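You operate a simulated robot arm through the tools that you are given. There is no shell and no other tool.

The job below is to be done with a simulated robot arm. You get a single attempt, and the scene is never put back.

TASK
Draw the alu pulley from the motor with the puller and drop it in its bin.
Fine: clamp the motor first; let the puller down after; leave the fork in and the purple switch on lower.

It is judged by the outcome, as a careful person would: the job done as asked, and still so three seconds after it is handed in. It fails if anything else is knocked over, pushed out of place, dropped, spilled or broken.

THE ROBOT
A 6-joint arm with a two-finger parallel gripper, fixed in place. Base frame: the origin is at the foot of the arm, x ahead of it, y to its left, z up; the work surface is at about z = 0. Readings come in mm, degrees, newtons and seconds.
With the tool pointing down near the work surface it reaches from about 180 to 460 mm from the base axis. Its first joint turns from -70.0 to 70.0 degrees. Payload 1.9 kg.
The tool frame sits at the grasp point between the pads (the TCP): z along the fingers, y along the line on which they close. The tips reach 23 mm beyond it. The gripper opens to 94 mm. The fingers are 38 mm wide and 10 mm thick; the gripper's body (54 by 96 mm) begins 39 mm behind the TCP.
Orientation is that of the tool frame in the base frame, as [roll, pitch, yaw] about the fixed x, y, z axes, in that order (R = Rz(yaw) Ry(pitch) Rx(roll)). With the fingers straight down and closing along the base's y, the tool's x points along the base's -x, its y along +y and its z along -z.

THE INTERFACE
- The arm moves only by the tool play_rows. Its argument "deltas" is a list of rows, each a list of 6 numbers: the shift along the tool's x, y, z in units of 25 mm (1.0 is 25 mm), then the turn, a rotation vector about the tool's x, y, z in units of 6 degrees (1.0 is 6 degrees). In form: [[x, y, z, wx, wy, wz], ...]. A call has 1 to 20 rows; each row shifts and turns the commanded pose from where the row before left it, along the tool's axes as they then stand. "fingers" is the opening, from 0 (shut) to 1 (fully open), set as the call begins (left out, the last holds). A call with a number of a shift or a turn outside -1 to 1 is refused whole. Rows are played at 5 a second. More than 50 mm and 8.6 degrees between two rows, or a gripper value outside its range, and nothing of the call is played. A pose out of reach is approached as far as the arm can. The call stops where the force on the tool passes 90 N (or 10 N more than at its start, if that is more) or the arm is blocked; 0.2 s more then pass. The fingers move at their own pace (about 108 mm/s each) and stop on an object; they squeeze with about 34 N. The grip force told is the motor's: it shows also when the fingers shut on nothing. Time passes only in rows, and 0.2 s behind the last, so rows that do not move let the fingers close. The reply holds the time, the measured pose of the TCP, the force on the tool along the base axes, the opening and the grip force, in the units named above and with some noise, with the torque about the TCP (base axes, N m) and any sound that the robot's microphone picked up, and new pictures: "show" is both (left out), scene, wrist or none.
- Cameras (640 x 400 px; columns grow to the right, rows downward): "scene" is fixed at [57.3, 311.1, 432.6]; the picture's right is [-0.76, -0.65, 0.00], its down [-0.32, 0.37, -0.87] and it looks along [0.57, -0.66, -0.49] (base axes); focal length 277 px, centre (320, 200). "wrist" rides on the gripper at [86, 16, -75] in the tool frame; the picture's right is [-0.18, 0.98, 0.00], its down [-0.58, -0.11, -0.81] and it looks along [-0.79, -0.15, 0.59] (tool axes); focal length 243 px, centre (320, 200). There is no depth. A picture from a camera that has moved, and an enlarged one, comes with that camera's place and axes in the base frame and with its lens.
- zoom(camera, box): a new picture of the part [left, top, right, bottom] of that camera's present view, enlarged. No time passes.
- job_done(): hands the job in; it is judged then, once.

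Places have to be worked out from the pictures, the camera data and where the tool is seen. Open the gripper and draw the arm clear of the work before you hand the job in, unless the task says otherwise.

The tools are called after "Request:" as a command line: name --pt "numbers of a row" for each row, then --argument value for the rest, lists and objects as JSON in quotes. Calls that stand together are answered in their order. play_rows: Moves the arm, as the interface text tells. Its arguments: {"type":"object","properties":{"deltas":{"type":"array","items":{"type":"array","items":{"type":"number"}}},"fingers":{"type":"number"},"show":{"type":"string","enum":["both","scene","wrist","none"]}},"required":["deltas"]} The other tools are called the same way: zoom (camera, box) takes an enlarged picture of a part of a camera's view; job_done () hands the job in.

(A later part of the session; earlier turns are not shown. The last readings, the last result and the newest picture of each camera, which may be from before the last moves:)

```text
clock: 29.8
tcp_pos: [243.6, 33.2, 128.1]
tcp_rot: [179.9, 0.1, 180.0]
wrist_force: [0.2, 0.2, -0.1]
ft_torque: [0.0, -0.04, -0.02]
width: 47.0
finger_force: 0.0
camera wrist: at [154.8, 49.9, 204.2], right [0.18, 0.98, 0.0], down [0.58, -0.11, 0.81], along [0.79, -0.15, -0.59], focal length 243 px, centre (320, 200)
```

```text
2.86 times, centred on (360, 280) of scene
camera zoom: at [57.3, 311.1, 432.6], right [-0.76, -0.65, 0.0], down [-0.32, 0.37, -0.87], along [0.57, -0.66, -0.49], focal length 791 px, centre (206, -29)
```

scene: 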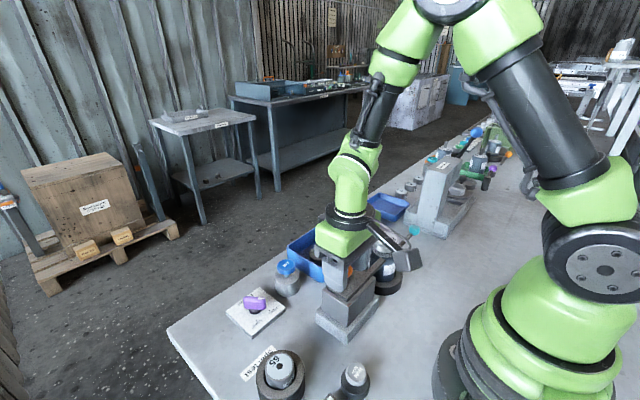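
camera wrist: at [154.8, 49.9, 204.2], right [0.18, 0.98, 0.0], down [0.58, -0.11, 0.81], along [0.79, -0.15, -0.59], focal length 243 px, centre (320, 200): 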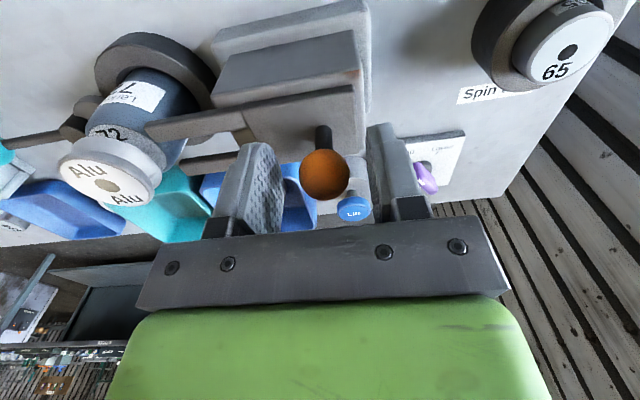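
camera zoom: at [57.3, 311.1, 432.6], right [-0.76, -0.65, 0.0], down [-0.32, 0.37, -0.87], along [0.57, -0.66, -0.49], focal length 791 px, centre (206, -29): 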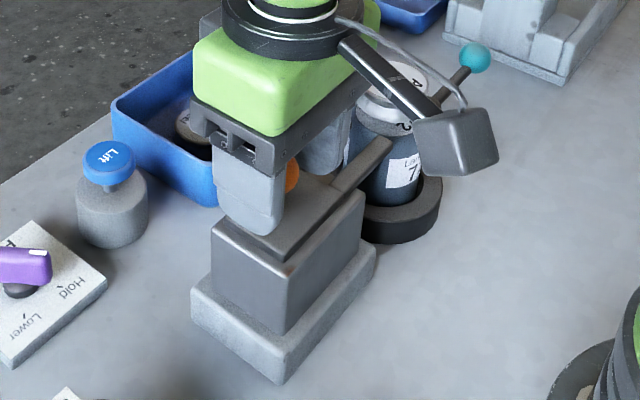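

The knob is between the fingers. I'll close to a loose 28 mm cage and slide the carriage toward the motor (-y) in steps.

Request:
play_rows --pt "0 0.06 0 0 0 0" --pt "0 0 0 0 0 0" --pt "0 -0.3 0 0 0 0" --pt "0 -0.3 0 0 0 0" --pt "0 -0.3 0 0 0 0" --fingers 0.3

Request:
zoom --camera "wrist" --box '[60, 0, 380, 220]'

```text
clock: 31.0
tcp_pos: [243.4, 12.2, 130.1]
tcp_rot: [180.0, 0.1, -179.9]
wrist_force: [-0.1, 0.1, -0.1]
ft_torque: [0.01, 0.01, 0.03]
width: 28.3
finger_force: 0.4
camera wrist: at [155.2, 29.2, 205.2], right [0.18, 0.98, 0.0], down [0.58, -0.11, 0.81], along [0.79, -0.15, -0.59], focal length 243 px, centre (320, 200)
```

scene: 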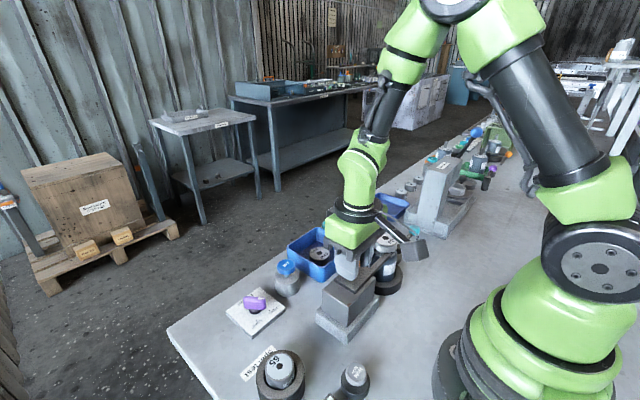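
wrist: 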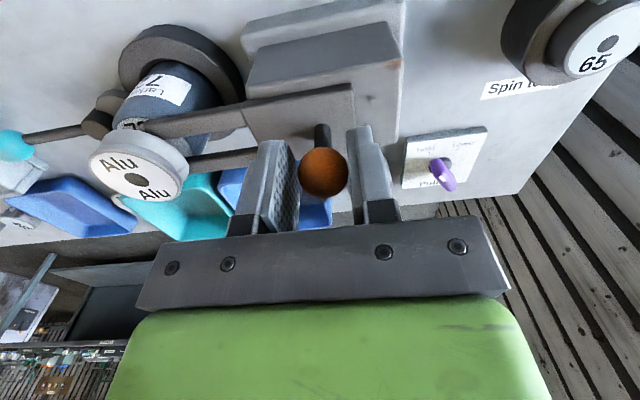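

```text
1.82 times, centred on (220, 110) of wrist
camera zoom: at [155.2, 29.2, 205.2], right [0.18, 0.98, 0.0], down [0.58, -0.11, 0.81], along [0.79, -0.15, -0.59], focal length 441 px, centre (502, 364)
```

zoom: 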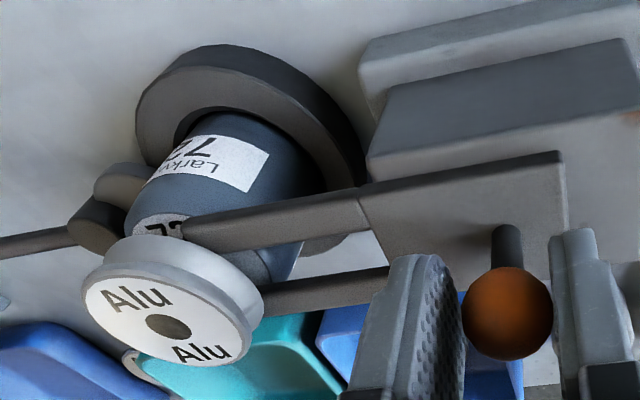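

The fork is sliding under the pulley with no resistance. I'll continue.

Request:
play_rows --pt "0 -0.3 0.05 0 0 0" --pt "0 -0.3 0.05 0 0 0" --pt "0 -0.2 0.0 0 0 0"

Request:
zoom --camera "wrist" --box '[60, 0, 380, 220]'

```text
clock: 31.8
tcp_pos: [243.1, -7.6, 127.8]
tcp_rot: [-180.0, 0.2, 179.9]
wrist_force: [-0.5, 1.4, -0.3]
ft_torque: [0.0, 0.01, 0.02]
width: 28.8
finger_force: 0.1
camera wrist: at [155.2, 9.7, 201.9], right [0.18, 0.98, 0.0], down [0.58, -0.11, 0.81], along [0.79, -0.15, -0.59], focal length 243 px, centre (320, 200)
```

scene: 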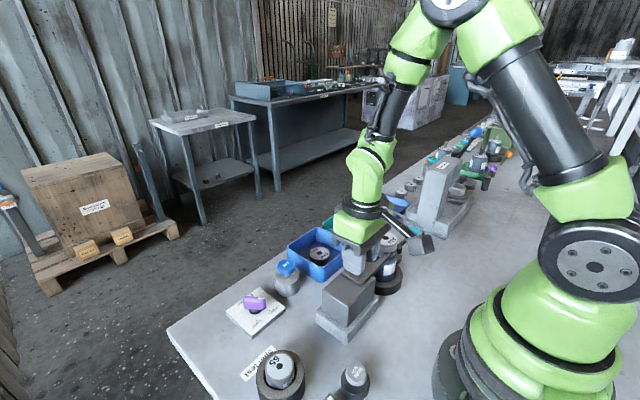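
wrist: 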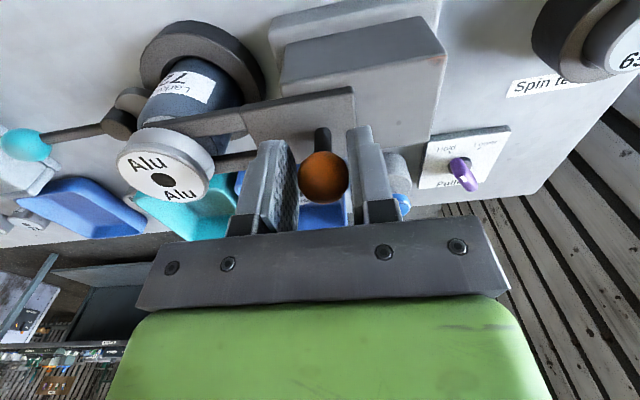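

```text
1.82 times, centred on (220, 110) of wrist
camera zoom: at [155.2, 9.7, 201.9], right [0.18, 0.98, 0.0], down [0.58, -0.11, 0.81], along [0.79, -0.15, -0.59], focal length 441 px, centre (502, 364)
```

zoom: 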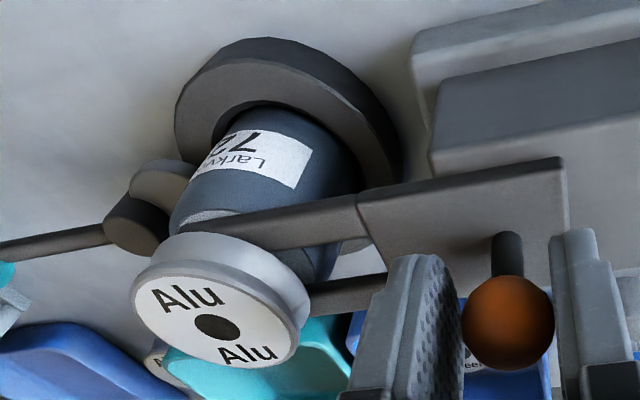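

Fork tips are about past the shaft now (travel ≈ 43 mm). I'll go on in smaller steps until the stop is felt.

Request:
play_rows --pt "0 -0.2 0.0 0 0 0" --pt "0 -0.2 0.0 0 0 0" --show "wrist"

```text
clock: 32.4
tcp_pos: [243.1, -16.6, 126.7]
tcp_rot: [180.0, 0.1, 180.0]
wrist_force: [0.1, 2.4, 0.4]
ft_torque: [0.04, -0.01, 0.02]
width: 29.4
finger_force: 1.5
camera wrist: at [155.3, -0.1, 202.0], right [0.18, 0.98, 0.0], down [0.58, -0.11, 0.81], along [0.79, -0.15, -0.59], focal length 243 px, centre (320, 200)
```

wrist: 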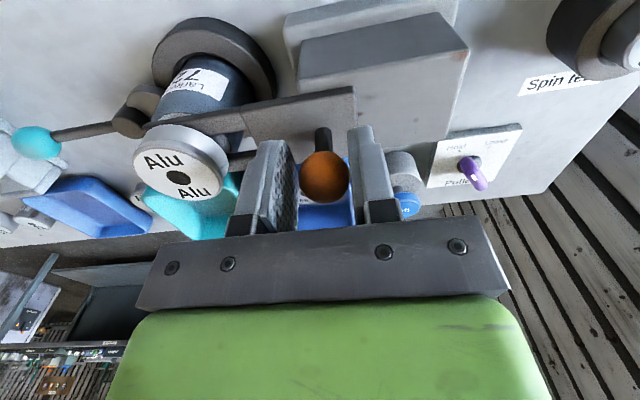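

Request:
play_rows --pt "0 -0.15 0.0 0 0 0" --pt "0 -0.15 0.0 0 0 0" --show "wrist"

Request:
zoom --camera "wrist" --box '[60, 0, 380, 220]'

```text
clock: 33.0
tcp_pos: [243.1, -24.2, 127.4]
tcp_rot: [179.9, 0.0, -179.9]
wrist_force: [3.3, 36.3, -2.0]
ft_torque: [0.12, -0.32, 0.01]
width: 44.0
finger_force: 17.9
camera wrist: at [155.0, -7.9, 202.6], right [0.18, 0.98, 0.0], down [0.58, -0.11, 0.81], along [0.79, -0.15, -0.59], focal length 243 px, centre (320, 200)
```

wrist: 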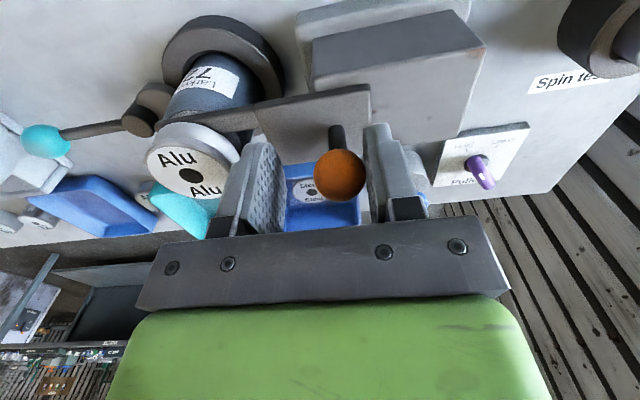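

```text
1.82 times, centred on (220, 110) of wrist
camera zoom: at [155.0, -7.9, 202.6], right [0.18, 0.98, 0.0], down [0.58, -0.11, 0.81], along [0.79, -0.15, -0.59], focal length 441 px, centre (502, 364)
```

zoom: 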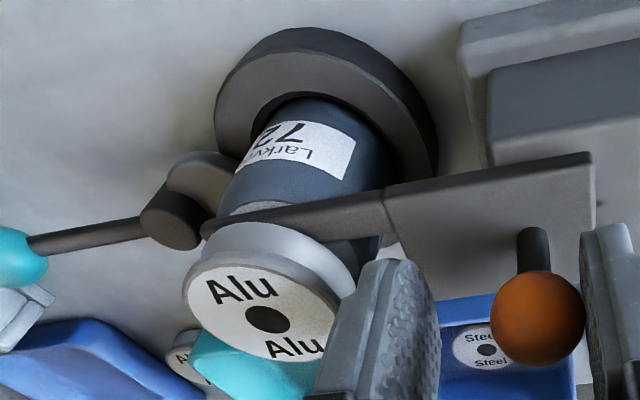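

The carriage is at its stop (36 N, travel about 52 mm), with the fork fully under the pulley. I'll relieve it, open and lift clear.

Request:
play_rows --pt "0 0.25 0 0 0 0" --pt "0 0.05 0 0 0 0" --pt "0 0 -1 0 0 0" --pt "0 0 -1 0 0 0" --pt "0 0 -1 0 0 0" --pt "0 0 -1 0 0 0" --fingers 0.52

Request:
zoom --camera "scene" --box '[300, 210, 440, 350]'

Request:
zoom --camera "wrist" --box '[300, 60, 520, 200]'

```text
clock: 34.4
tcp_pos: [243.0, -18.1, 229.2]
tcp_rot: [-180.0, -0.1, 179.9]
wrist_force: [0.2, 0.0, -0.7]
ft_torque: [0.02, 0.04, 0.01]
width: 49.0
finger_force: 0.1
camera wrist: at [154.7, -1.6, 304.5], right [0.18, 0.98, 0.0], down [0.58, -0.11, 0.81], along [0.79, -0.15, -0.59], focal length 243 px, centre (320, 200)
```

scene: 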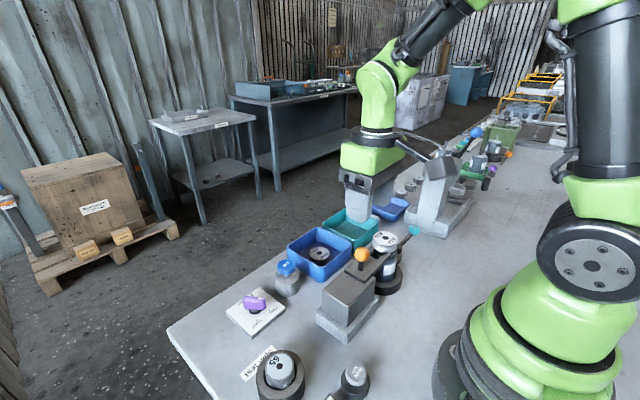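
wrist: 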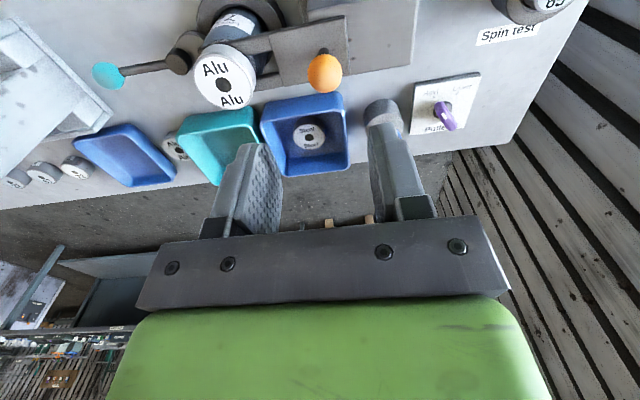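

```text
2.86 times, centred on (370, 280) of scene
camera zoom: at [57.3, 311.1, 432.6], right [-0.76, -0.65, 0.0], down [-0.32, 0.37, -0.87], along [0.57, -0.66, -0.49], focal length 791 px, centre (177, -29)
```

zoom: 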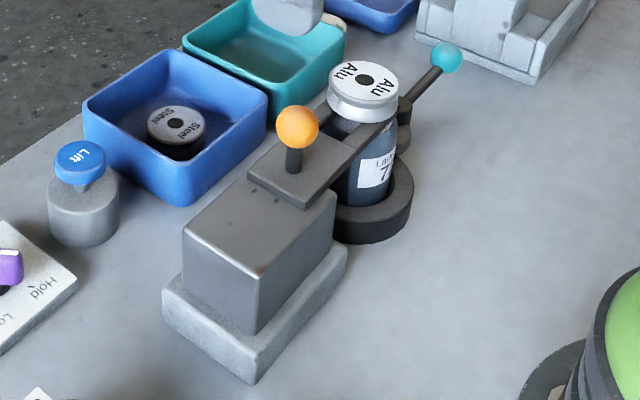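

```text
2.86 times, centred on (410, 130) of wrist
camera zoom: at [154.7, -1.6, 304.5], right [0.18, 0.98, 0.0], down [0.58, -0.11, 0.81], along [0.79, -0.15, -0.59], focal length 693 px, centre (63, 400)
```

zoom: 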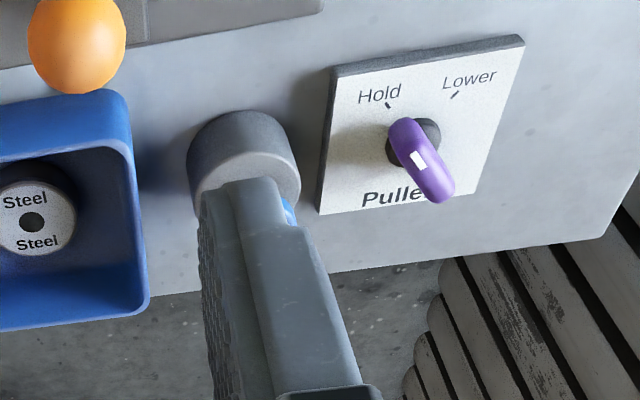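

The fork is in and holds at its stop. The Lift button cap is at about (375,45), top near z≈56. I'll close the fingers and move above it.

Request:
play_rows --pt "-0.88 0.42 0 0 0 0" --pt "-0.88 0.42 0 0 0 0" --pt "-0.88 0.42 0.5 0 0 0" --pt "-0.88 0.42 1 0 0 0" --pt "-0.88 0.42 1 0 0 0" --pt "-0.88 0.42 1 0 0 0" --pt "0 0 0.8 0 0 0" --pt "0 0 0 0 0 0" --fingers 0

Request:
zoom --camera "scene" --box '[230, 200, 370, 340]'

```text
clock: 36.2
tcp_pos: [374.4, 46.9, 118.7]
tcp_rot: [-179.9, 0.1, 179.9]
wrist_force: [-0.9, -0.3, -0.1]
ft_torque: [0.02, 0.01, 0.0]
width: 0.0
finger_force: 33.7
camera wrist: at [287.5, 64.2, 194.6], right [0.18, 0.98, 0.0], down [0.58, -0.11, 0.81], along [0.79, -0.15, -0.59], focal length 243 px, centre (320, 200)
```

scene: 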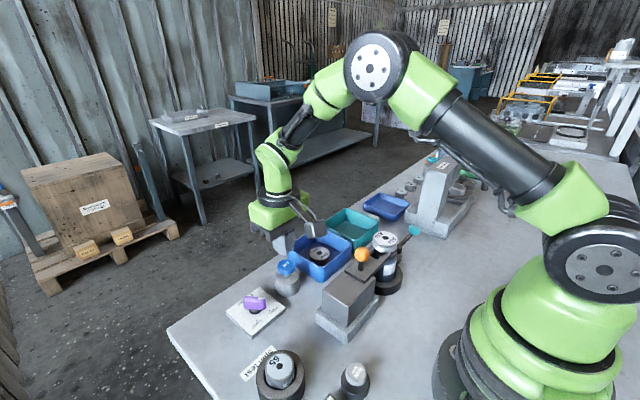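
wrist: 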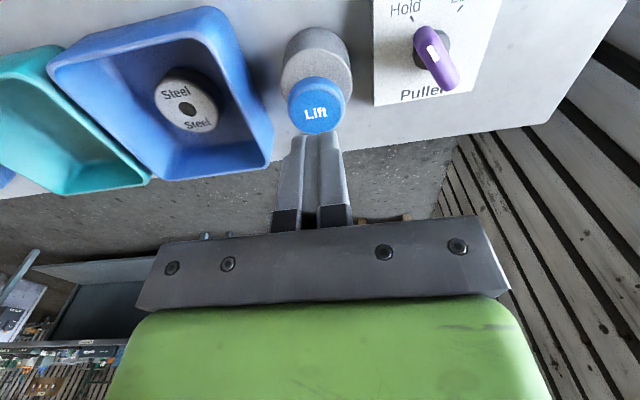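

```text
2.86 times, centred on (300, 270) of scene
camera zoom: at [57.3, 311.1, 432.6], right [-0.76, -0.65, 0.0], down [-0.32, 0.37, -0.87], along [0.57, -0.66, -0.49], focal length 791 px, centre (377, 0)
```

zoom: 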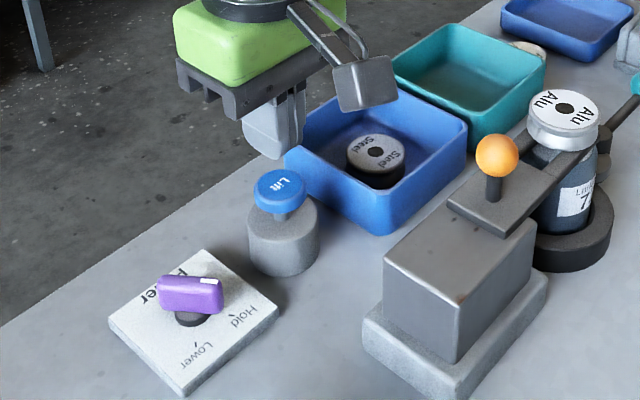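

The cap is centred under the closed fingertips. I'll go down to just above it and then press in small steps, watching the force.

Request:
play_rows --pt "0 0 0.7 0 0 0" --pt "0 0 0.6 0 0 0" --pt "0 0 0.15 0 0 0" --pt "0 0 0.15 0 0 0"

Request:
zoom --camera "scene" --box '[230, 200, 430, 340]'

```text
clock: 37.2
tcp_pos: [374.2, 44.8, 78.6]
tcp_rot: [-180.0, 0.1, 179.9]
wrist_force: [-0.6, 2.5, 3.5]
ft_torque: [0.03, 0.08, 0.01]
width: 0.0
finger_force: 34.2
camera wrist: at [286.4, 62.4, 154.1], right [0.18, 0.98, 0.0], down [0.58, -0.11, 0.81], along [0.79, -0.15, -0.59], focal length 243 px, centre (320, 200)
```

scene: 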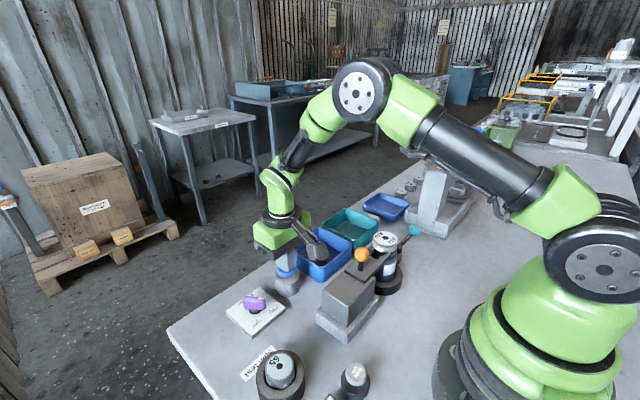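
wrist: 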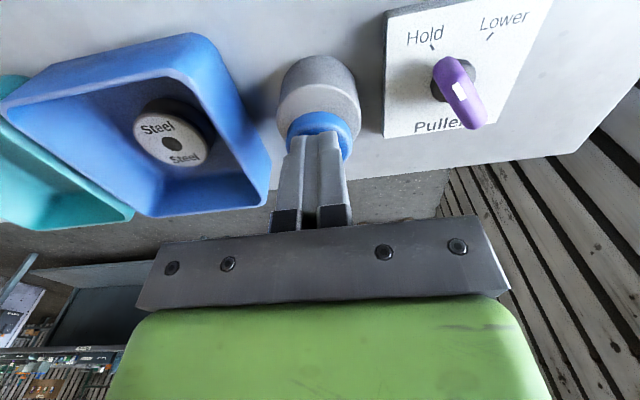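

```text
2.86 times, centred on (330, 270) of scene
camera zoom: at [57.3, 311.1, 432.6], right [-0.76, -0.65, 0.0], down [-0.32, 0.37, -0.87], along [0.57, -0.66, -0.49], focal length 791 px, centre (291, 0)
```

zoom: 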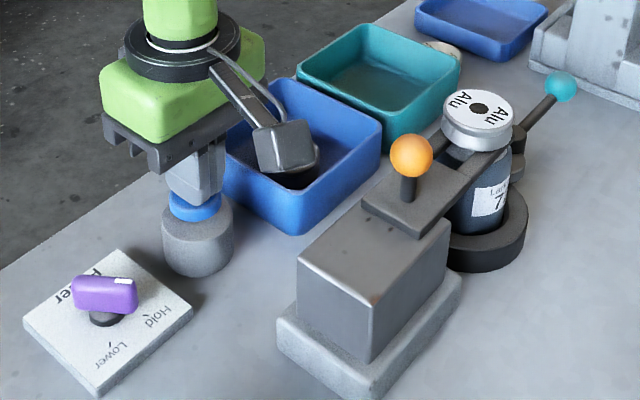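

Contact with the cap (3.5 N). I'll press further in small steps and watch the puller.

Request:
play_rows --pt "0 0 0.12 0 0 0" --pt "0 0 0.12 0 0 0" --pt "0 0 0.12 0 0 0" --show "scene"

Request:
zoom --camera "scene" --box '[230, 200, 430, 340]'

```text
clock: 38.0
tcp_pos: [373.3, 45.0, 70.0]
tcp_rot: [179.9, 0.1, -180.0]
wrist_force: [-11.1, -6.5, 25.6]
ft_torque: [-0.15, 0.24, 0.12]
width: 0.2
finger_force: 34.1
heard: click
```

scene: 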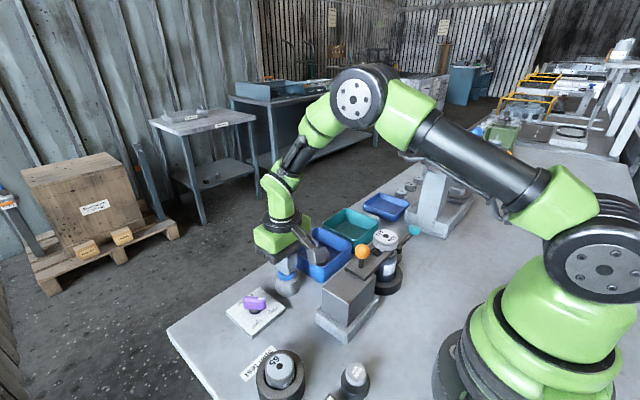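

```text
2.86 times, centred on (330, 270) of scene
camera zoom: at [57.2, 311.1, 432.6], right [-0.76, -0.65, 0.0], down [-0.32, 0.37, -0.87], along [0.57, -0.66, -0.49], focal length 791 px, centre (291, 0)
```

zoom: 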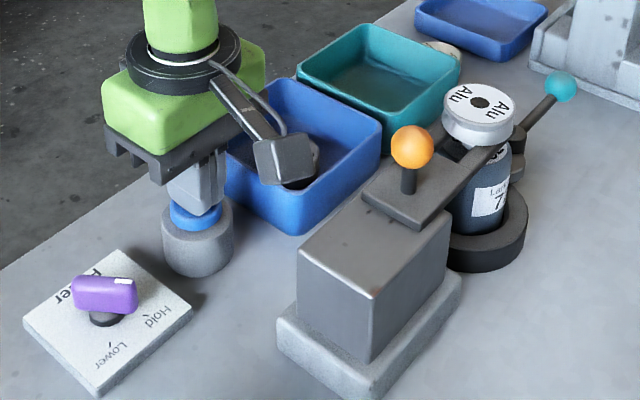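

A click, and the orange knob and pulley rose slightly. I'll wait pressed a moment to see whether it keeps rising.

Request:
play_rows --pt "0 0 0 0 0 0" --pt "0 0 0 0 0 0" --pt "0 0 0 0 0 0" --pt "0 0 0 0 0 0" --pt "0 0 0 0 0 0" --show "none"

Request:
zoom --camera "scene" --box '[230, 200, 430, 340]'

```text
clock: 39.2
tcp_pos: [374.2, 45.8, 69.5]
tcp_rot: [179.9, 0.1, 180.0]
wrist_force: [-10.2, -9.7, 29.0]
ft_torque: [-0.19, 0.43, 0.04]
width: 0.0
finger_force: 33.3
```

```text
2.86 times, centred on (330, 270) of scene
camera zoom: at [57.2, 311.1, 432.6], right [-0.76, -0.65, 0.0], down [-0.32, 0.37, -0.87], along [0.57, -0.66, -0.49], focal length 791 px, centre (291, 0)
```

zoom: 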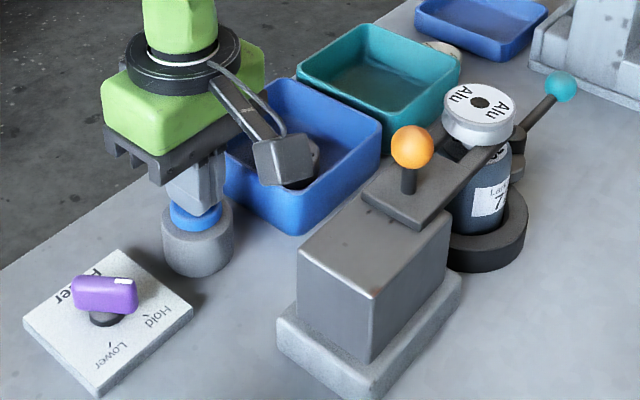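

It's a stepwise pump: one press, one step. I'll release fully and press again.

Request:
play_rows --pt "0 0 -0.4 0 0 0" --pt "0 0 -0.2 0 0 0" --pt "0 0 0 0 0 0" --pt "0 0 0.3 0 0 0" --pt "0 0 0.15 0 0 0" --pt "0 0 0.15 0 0 0" --pt "0 0 0 0 0 0" --show "none"

Request:
zoom --camera "scene" --box '[230, 200, 430, 340]'

```text
clock: 40.8
tcp_pos: [374.5, 46.3, 71.0]
tcp_rot: [-180.0, 0.0, 180.0]
wrist_force: [-11.9, -1.9, 20.7]
ft_torque: [-0.04, 0.32, -0.03]
width: 0.0
finger_force: 33.8
heard: click
```

```text
2.86 times, centred on (330, 270) of scene
camera zoom: at [57.2, 311.1, 432.6], right [-0.76, -0.65, 0.0], down [-0.32, 0.37, -0.87], along [0.57, -0.66, -0.49], focal length 791 px, centre (291, 0)
```

zoom: 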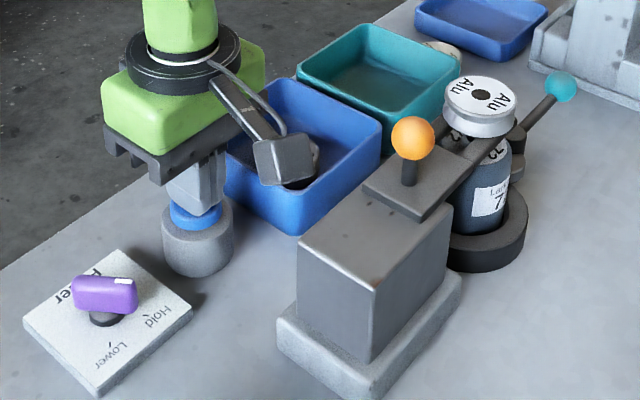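

The second press lifted another step of about 6 mm, and Hold keeps it up. I'll press two more times.

Request:
play_rows --pt "0 0 -0.4 0 0 0" --pt "0 0 -0.2 0 0 0" --pt "0 0 0 0 0 0" --pt "0 0 0.3 0 0 0" --pt "0 0 0.15 0 0 0" --pt "0 0 0.15 0 0 0" --pt "0 0 0 0 0 0" --pt "0 0 -0.4 0 0 0" --pt "0 0 -0.2 0 0 0" --pt "0 0 0 0 0 0" --pt "0 0 0.3 0 0 0" --pt "0 0 0.15 0 0 0" --pt "0 0 0.15 0 0 0" --pt "0 0 0 0 0 0" --show "none"

Request:
zoom --camera "scene" --box '[230, 200, 430, 340]'

Request:
zoom --camera "scene" --box '[350, 210, 430, 300]'

```text
clock: 43.8
tcp_pos: [374.1, 44.9, 69.6]
tcp_rot: [179.8, 0.1, 179.9]
wrist_force: [-18.0, 0.3, 33.0]
ft_torque: [0.01, 0.45, -0.03]
width: 0.2
finger_force: 34.0
heard: click, click
```

```text
2.86 times, centred on (330, 270) of scene
camera zoom: at [57.2, 311.1, 432.6], right [-0.76, -0.65, 0.0], down [-0.32, 0.37, -0.87], along [0.57, -0.66, -0.49], focal length 791 px, centre (291, 0)
```

zoom: 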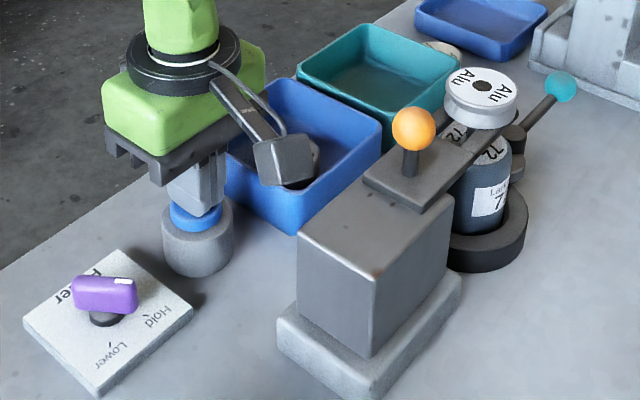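

```text
4.44 times, centred on (390, 255) of scene
camera zoom: at [57.2, 311.1, 432.6], right [-0.76, -0.65, 0.0], down [-0.32, 0.37, -0.87], along [0.57, -0.66, -0.49], focal length 1230 px, centre (9, -44)
```

zoom: 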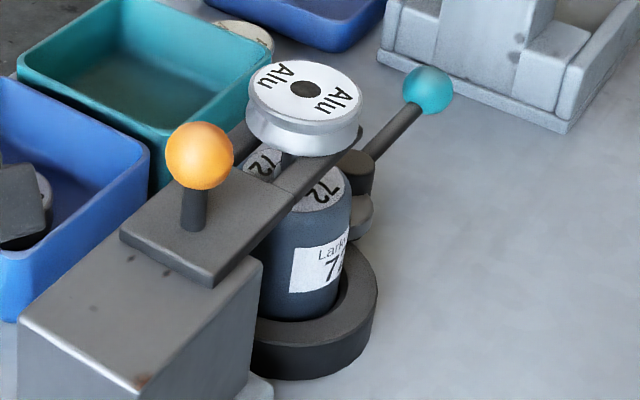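

The motor stays down and the pulley is rising on the fork. I'll press twice more and compare.

Request:
play_rows --pt "0 0 -0.4 0 0 0" --pt "0 0 -0.2 0 0 0" --pt "0 0 0 0 0 0" --pt "0 0 0.3 0 0 0" --pt "0 0 0.15 0 0 0" --pt "0 0 0.15 0 0 0" --pt "0 0 0 0 0 0" --pt "0 0 -0.4 0 0 0" --pt "0 0 -0.2 0 0 0" --pt "0 0 0 0 0 0" --pt "0 0 0.3 0 0 0" --pt "0 0 0.15 0 0 0" --pt "0 0 0.15 0 0 0" --pt "0 0 0 0 0 0" --show "none"

Request:
zoom --camera "scene" --box '[230, 200, 430, 340]'

Request:
zoom --camera "scene" --box '[350, 210, 430, 300]'

```text
clock: 46.8
tcp_pos: [374.4, 47.2, 69.6]
tcp_rot: [180.0, 0.1, -180.0]
wrist_force: [-13.0, 1.9, 32.7]
ft_torque: [0.06, 0.37, 0.11]
width: 0.1
finger_force: 34.0
heard: click, click
```

```text
2.86 times, centred on (330, 270) of scene
camera zoom: at [57.2, 311.1, 432.6], right [-0.76, -0.65, 0.0], down [-0.32, 0.37, -0.87], along [0.57, -0.66, -0.49], focal length 791 px, centre (291, 0)
```

zoom: 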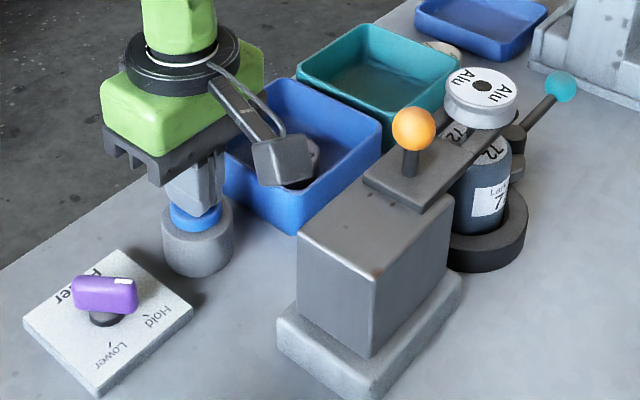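

```text
4.44 times, centred on (390, 255) of scene
camera zoom: at [57.2, 311.1, 432.6], right [-0.76, -0.65, 0.0], down [-0.32, 0.37, -0.87], along [0.57, -0.66, -0.49], focal length 1230 px, centre (9, -44)
```

zoom: 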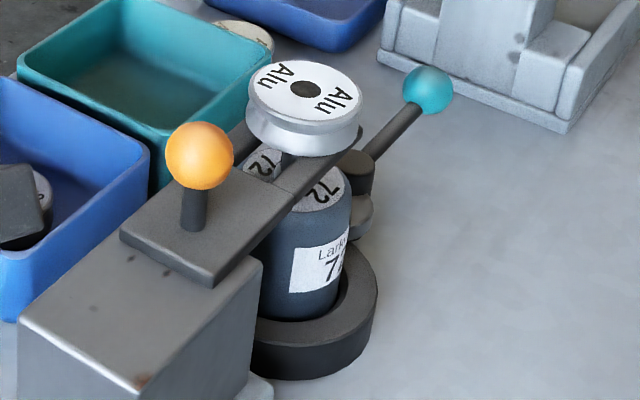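

No change after the extra presses, so the puller is at its top, about 18 mm up, and held. The pulley sits on the fork with its top near z≈114. I'll raise clear of the button and go above the motor, turning so the fingers close along x, clear of the tines.

Request:
play_rows --pt "0 0 -1 0 0 0" --pt "0 0 -1 0 0 0" --pt "0 0 -1 0 0 0" --pt "0 0 -1 0 0 0" --pt "0 0 -1 0 0 0" --pt "0 0 -1 0 0 0" --pt "0.75 -0.886 0 0 0 0" --pt "0.75 -0.886 0 0 0 0" --pt "0.75 -0.886 0 0 0 0" --pt "0.75 -0.886 0 0 0 0" --pt "0.75 -0.886 0 0 0 0" --pt "0.75 -0.886 0 0 0 0" --pt "0.75 -0.886 0 0 0 0" --show "none"

Request:
play_rows --pt "0 0 0 0 0 -1" --pt "0 0 0 0 0 -1" --pt "0 0 0 0 0 -1" --pt "0 0 0 0 0 -1" --pt "0 0 0 0 0 -1" --pt "0 0 0 0 0 -1" --pt "0 0 0 0 0 -1" --pt "0 0 0 0 0 -1" --pt "0 0 0 0 0 -1" --pt "0 0 0 0 0 -1" --pt "0 0 0 0 0 -1" --pt "0 0 0 0 0 -1" --pt "0 0 0 0 0 -1" --pt "0 0 0 0 0 -1" --pt "0 0 0 0 0 -1" --pt "0 0 0 0 0 0" --fingers 0.9

```text
clock: 49.6
tcp_pos: [241.9, -106.7, 219.1]
tcp_rot: [180.0, 0.0, -179.9]
wrist_force: [0.5, 0.2, -0.3]
ft_torque: [0.0, 0.03, 0.0]
width: 0.0
finger_force: 33.7
```

```text
clock: 53.0
tcp_pos: [243.6, -109.0, 218.3]
tcp_rot: [-179.9, 0.0, -90.0]
wrist_force: [1.1, -0.4, -0.3]
ft_torque: [0.04, 0.0, -0.01]
width: 84.3
finger_force: 0.1
camera wrist: at [226.6, -194.0, 294.4], right [-0.98, 0.18, 0.0], down [0.11, 0.58, 0.81], along [0.15, 0.79, -0.59], focal length 243 px, centre (320, 200)
```

scene: 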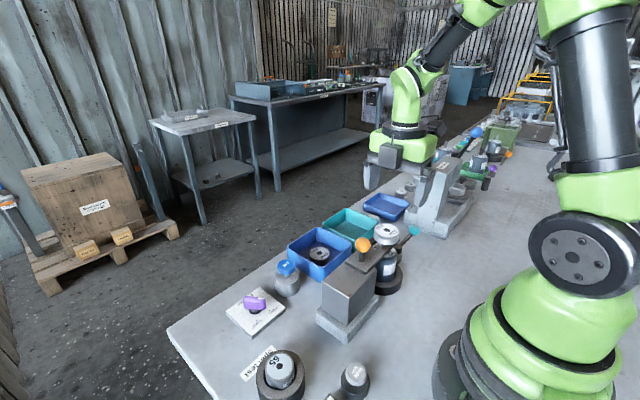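
wrist: 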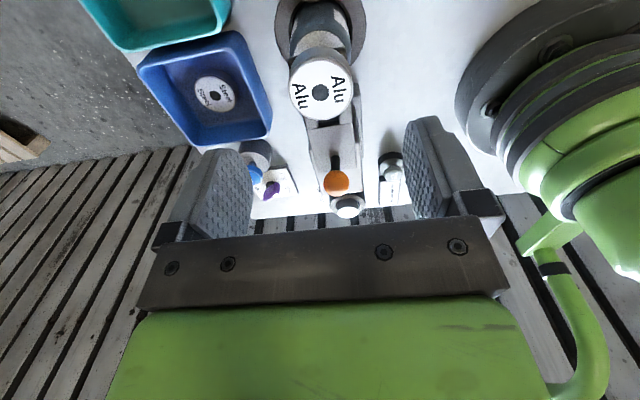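

Request:
zoom --camera "wrist" --box '[250, 0, 410, 200]'

Request:
zoom --camera "scene" --box '[350, 210, 430, 300]'

```text
2.00 times, centred on (330, 100) of wrist
camera zoom: at [226.6, -194.0, 294.4], right [-0.98, 0.18, 0.0], down [0.11, 0.58, 0.81], along [0.15, 0.79, -0.59], focal length 485 px, centre (300, 400)
```

zoom: 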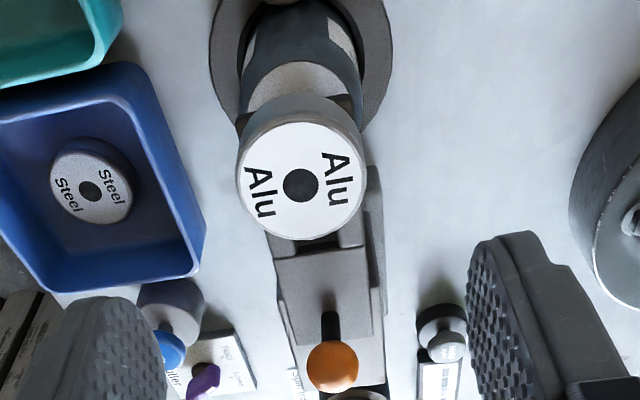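

```text
4.44 times, centred on (390, 255) of scene
camera zoom: at [57.3, 311.1, 432.6], right [-0.76, -0.65, 0.0], down [-0.32, 0.37, -0.87], along [0.57, -0.66, -0.49], focal length 1230 px, centre (9, -44)
```

zoom: 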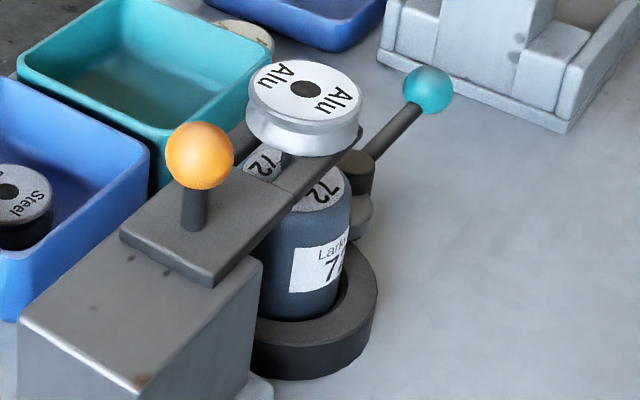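

The pulley now estimates at about (244,-100,~120). I'll come down partway for a closer, more exact look before gripping.

Request:
play_rows --pt "0 0 0.9 0 0 0" --pt "0 0 0.9 0 0 0" --pt "0 0 0 0 0 0"

Request:
zoom --camera "wrist" --box '[240, 40, 400, 220]'

Request:
zoom --camera "scene" --box '[330, 180, 450, 300]'

```text
clock: 53.8
tcp_pos: [243.2, -108.6, 175.8]
tcp_rot: [-179.9, 0.1, -90.0]
wrist_force: [0.1, 0.3, -0.7]
ft_torque: [-0.01, -0.01, -0.03]
width: 84.3
finger_force: 0.0
camera wrist: at [226.1, -193.3, 250.1], right [-0.98, 0.18, 0.0], down [0.11, 0.58, 0.81], along [0.15, 0.79, -0.59], focal length 243 px, centre (320, 200)
```

scene: 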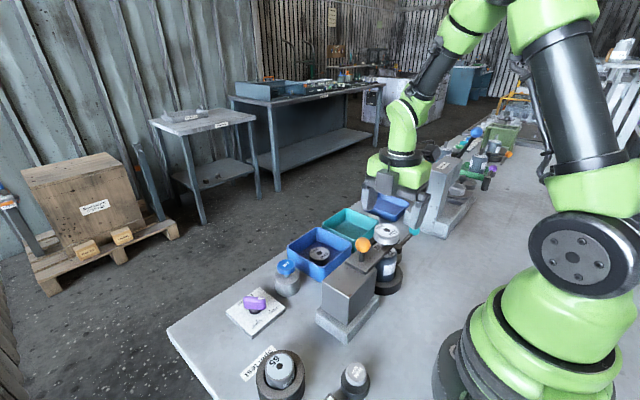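
wrist: 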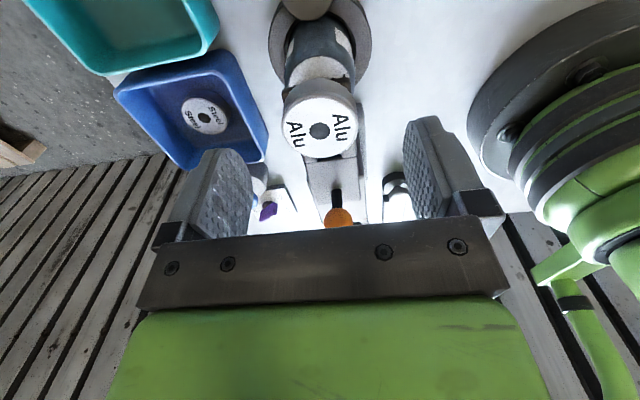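

```text
2.22 times, centred on (320, 130) of wrist
camera zoom: at [226.1, -193.3, 250.1], right [-0.98, 0.18, 0.0], down [0.11, 0.58, 0.81], along [0.15, 0.79, -0.59], focal length 539 px, centre (320, 356)
```

zoom: 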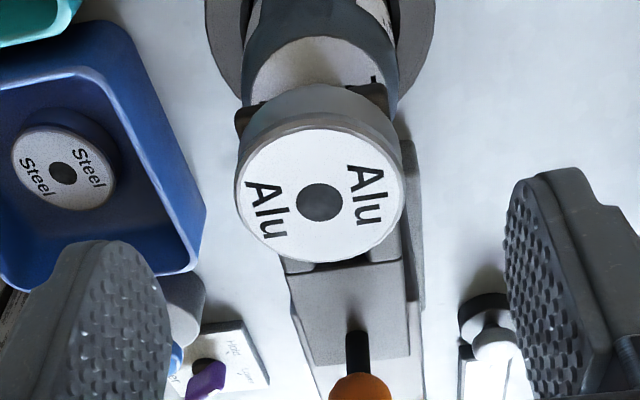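

```text
3.33 times, centred on (390, 240) of scene
camera zoom: at [57.3, 311.1, 432.6], right [-0.76, -0.65, 0.0], down [-0.32, 0.37, -0.87], along [0.57, -0.66, -0.49], focal length 923 px, centre (87, 67)
```

zoom: 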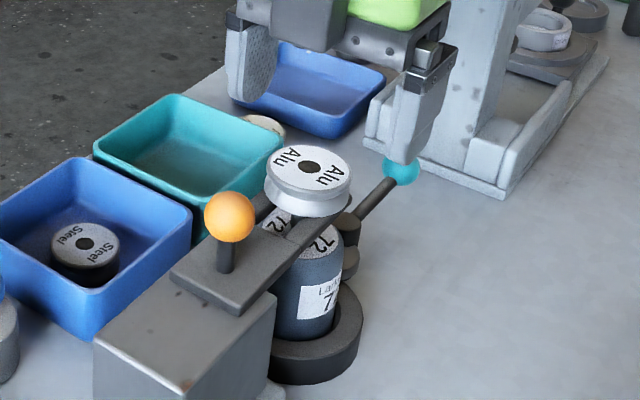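

Combining the views, the pulley centre is at about (244,-99.5) with its top at z≈124, underside ≈105 and diameter ≈48 mm. I'll lower so the fingertips end just at its underside, with the fingers outside the rim.

Request:
play_rows --pt "-0.364 -0.03 0 0 0 0" --pt "0 0 0.8 0 0 0" --pt "0 0 0.7 0 0 0" --pt "0 0 0.35 0 0 0" --pt "0 0 0 0 0 0"

Request:
zoom --camera "wrist" --box '[160, 60, 480, 260]'

Request:
zoom --camera "scene" --box '[330, 180, 450, 300]'

```text
clock: 55.0
tcp_pos: [244.2, -99.1, 129.6]
tcp_rot: [-179.9, 0.0, -90.1]
wrist_force: [0.5, 0.7, 0.1]
ft_torque: [-0.01, -0.03, -0.01]
width: 84.4
finger_force: 0.1
camera wrist: at [227.7, -185.0, 204.5], right [-0.98, 0.18, 0.0], down [0.11, 0.58, 0.81], along [0.15, 0.79, -0.59], focal length 243 px, centre (320, 200)
```

scene: 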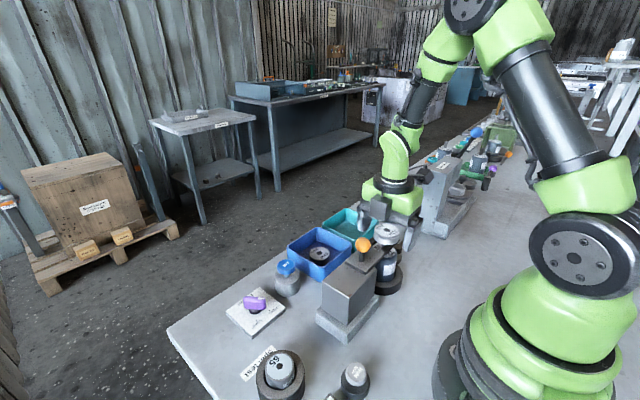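
wrist: 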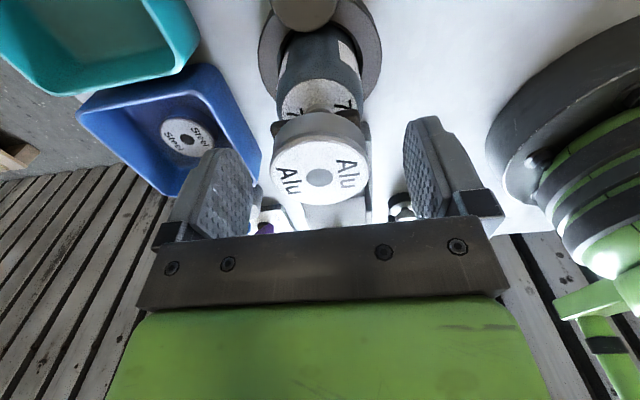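

```text
2.00 times, centred on (320, 160) of wrist
camera zoom: at [227.7, -185.0, 204.5], right [-0.98, 0.18, 0.0], down [0.11, 0.58, 0.81], along [0.15, 0.79, -0.59], focal length 485 px, centre (320, 280)
```

zoom: 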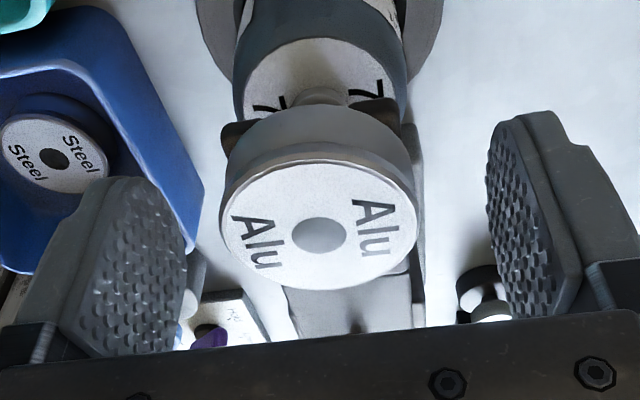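

```text
3.33 times, centred on (390, 240) of scene
camera zoom: at [57.3, 311.1, 432.6], right [-0.76, -0.65, 0.0], down [-0.32, 0.37, -0.87], along [0.57, -0.66, -0.49], focal length 923 px, centre (87, 67)
```

zoom: 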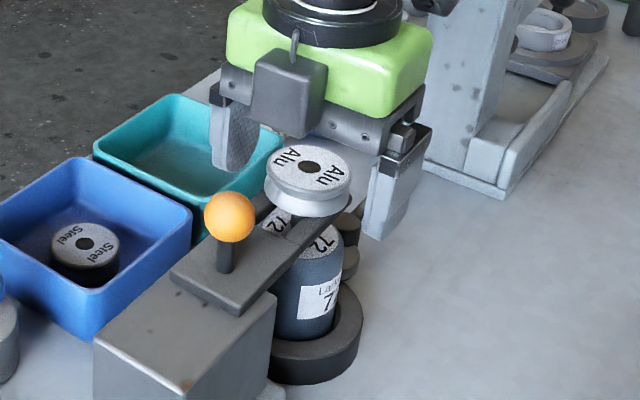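

The fingers flank the pulley and it is nearly centred (y≈-97). I'll nudge 2.5 mm, drop 2.5 mm and close on it.

Request:
play_rows --pt "-0.1 0 0.1 0 0 0" --pt "0 0 0 0 0 0" --show "none"

Request:
play_rows --pt "0 0 0 0 0 0" --pt "0 0 0 0 0 0" --pt "0 0 0 0 0 0" --pt "0 0 0 0 0 0" --fingers 0.3

Request:
zoom --camera "scene" --box '[330, 180, 450, 300]'

```text
clock: 55.6
tcp_pos: [244.4, -95.8, 126.4]
tcp_rot: [-179.9, 0.0, -90.0]
wrist_force: [0.8, 0.6, -0.3]
ft_torque: [0.0, 0.01, -0.02]
width: 84.7
finger_force: 0.1
```

```text
clock: 56.6
tcp_pos: [244.7, -95.0, 127.0]
tcp_rot: [-179.9, 0.0, -90.1]
wrist_force: [-0.5, -0.7, 0.1]
ft_torque: [-0.02, 0.01, 0.01]
width: 46.8
finger_force: 33.9
camera wrist: at [227.2, -181.9, 201.8], right [-0.98, 0.18, 0.0], down [0.11, 0.58, 0.81], along [0.15, 0.79, -0.59], focal length 243 px, centre (320, 200)
```

scene: 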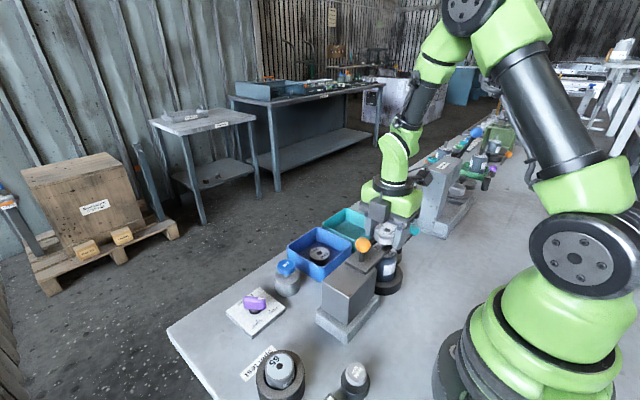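
wrist: 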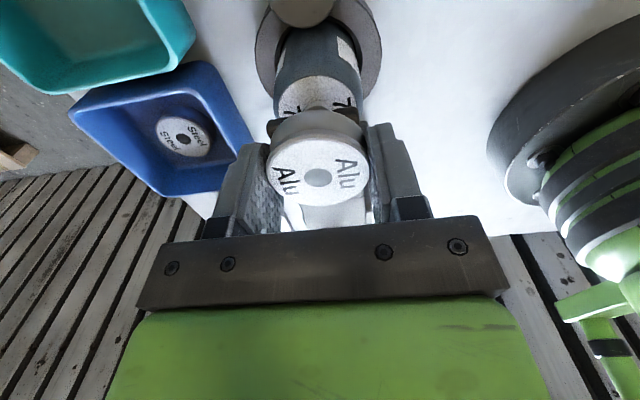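

```text
3.33 times, centred on (390, 240) of scene
camera zoom: at [57.3, 311.1, 432.6], right [-0.76, -0.65, 0.0], down [-0.32, 0.37, -0.87], along [0.57, -0.66, -0.49], focal length 923 px, centre (87, 67)
```

zoom: 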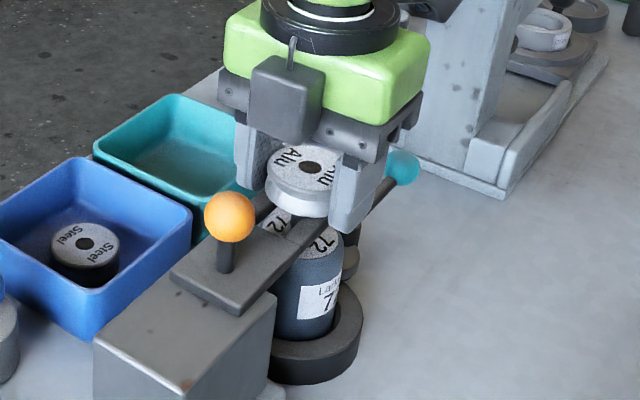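

Gripped at 46.8 mm with 34 N. I'll lift gently straight up and watch the force for any catch on the shaft.

Request:
play_rows --pt "0 0 -0.1 0 0 0" --pt "0 0 -0.15 0 0 0" --pt "0 0 -0.2 0 0 0"

Request:
zoom --camera "scene" --box '[330, 180, 450, 300]'

```text
clock: 57.4
tcp_pos: [243.9, -97.1, 137.2]
tcp_rot: [-180.0, 0.0, -90.0]
wrist_force: [0.0, -0.4, -0.4]
ft_torque: [-0.02, -0.03, 0.03]
width: 47.1
finger_force: 33.3
camera wrist: at [227.6, -182.4, 212.9], right [-0.98, 0.18, 0.0], down [0.11, 0.58, 0.81], along [0.15, 0.79, -0.59], focal length 243 px, centre (320, 200)
```

scene: 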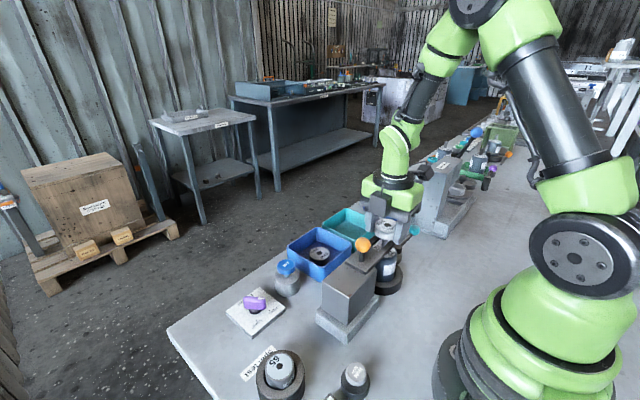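
wrist: 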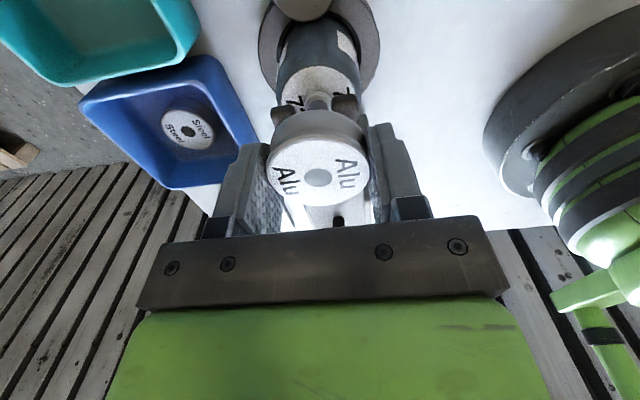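

```text
3.33 times, centred on (390, 240) of scene
camera zoom: at [57.3, 311.1, 432.6], right [-0.76, -0.65, 0.0], down [-0.32, 0.37, -0.87], along [0.57, -0.66, -0.49], focal length 923 px, centre (87, 67)
```

zoom: 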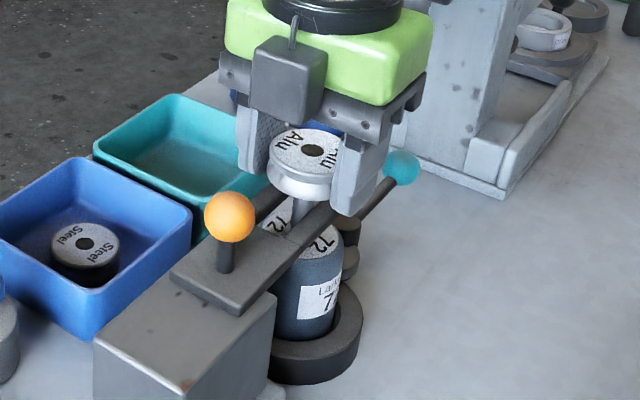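

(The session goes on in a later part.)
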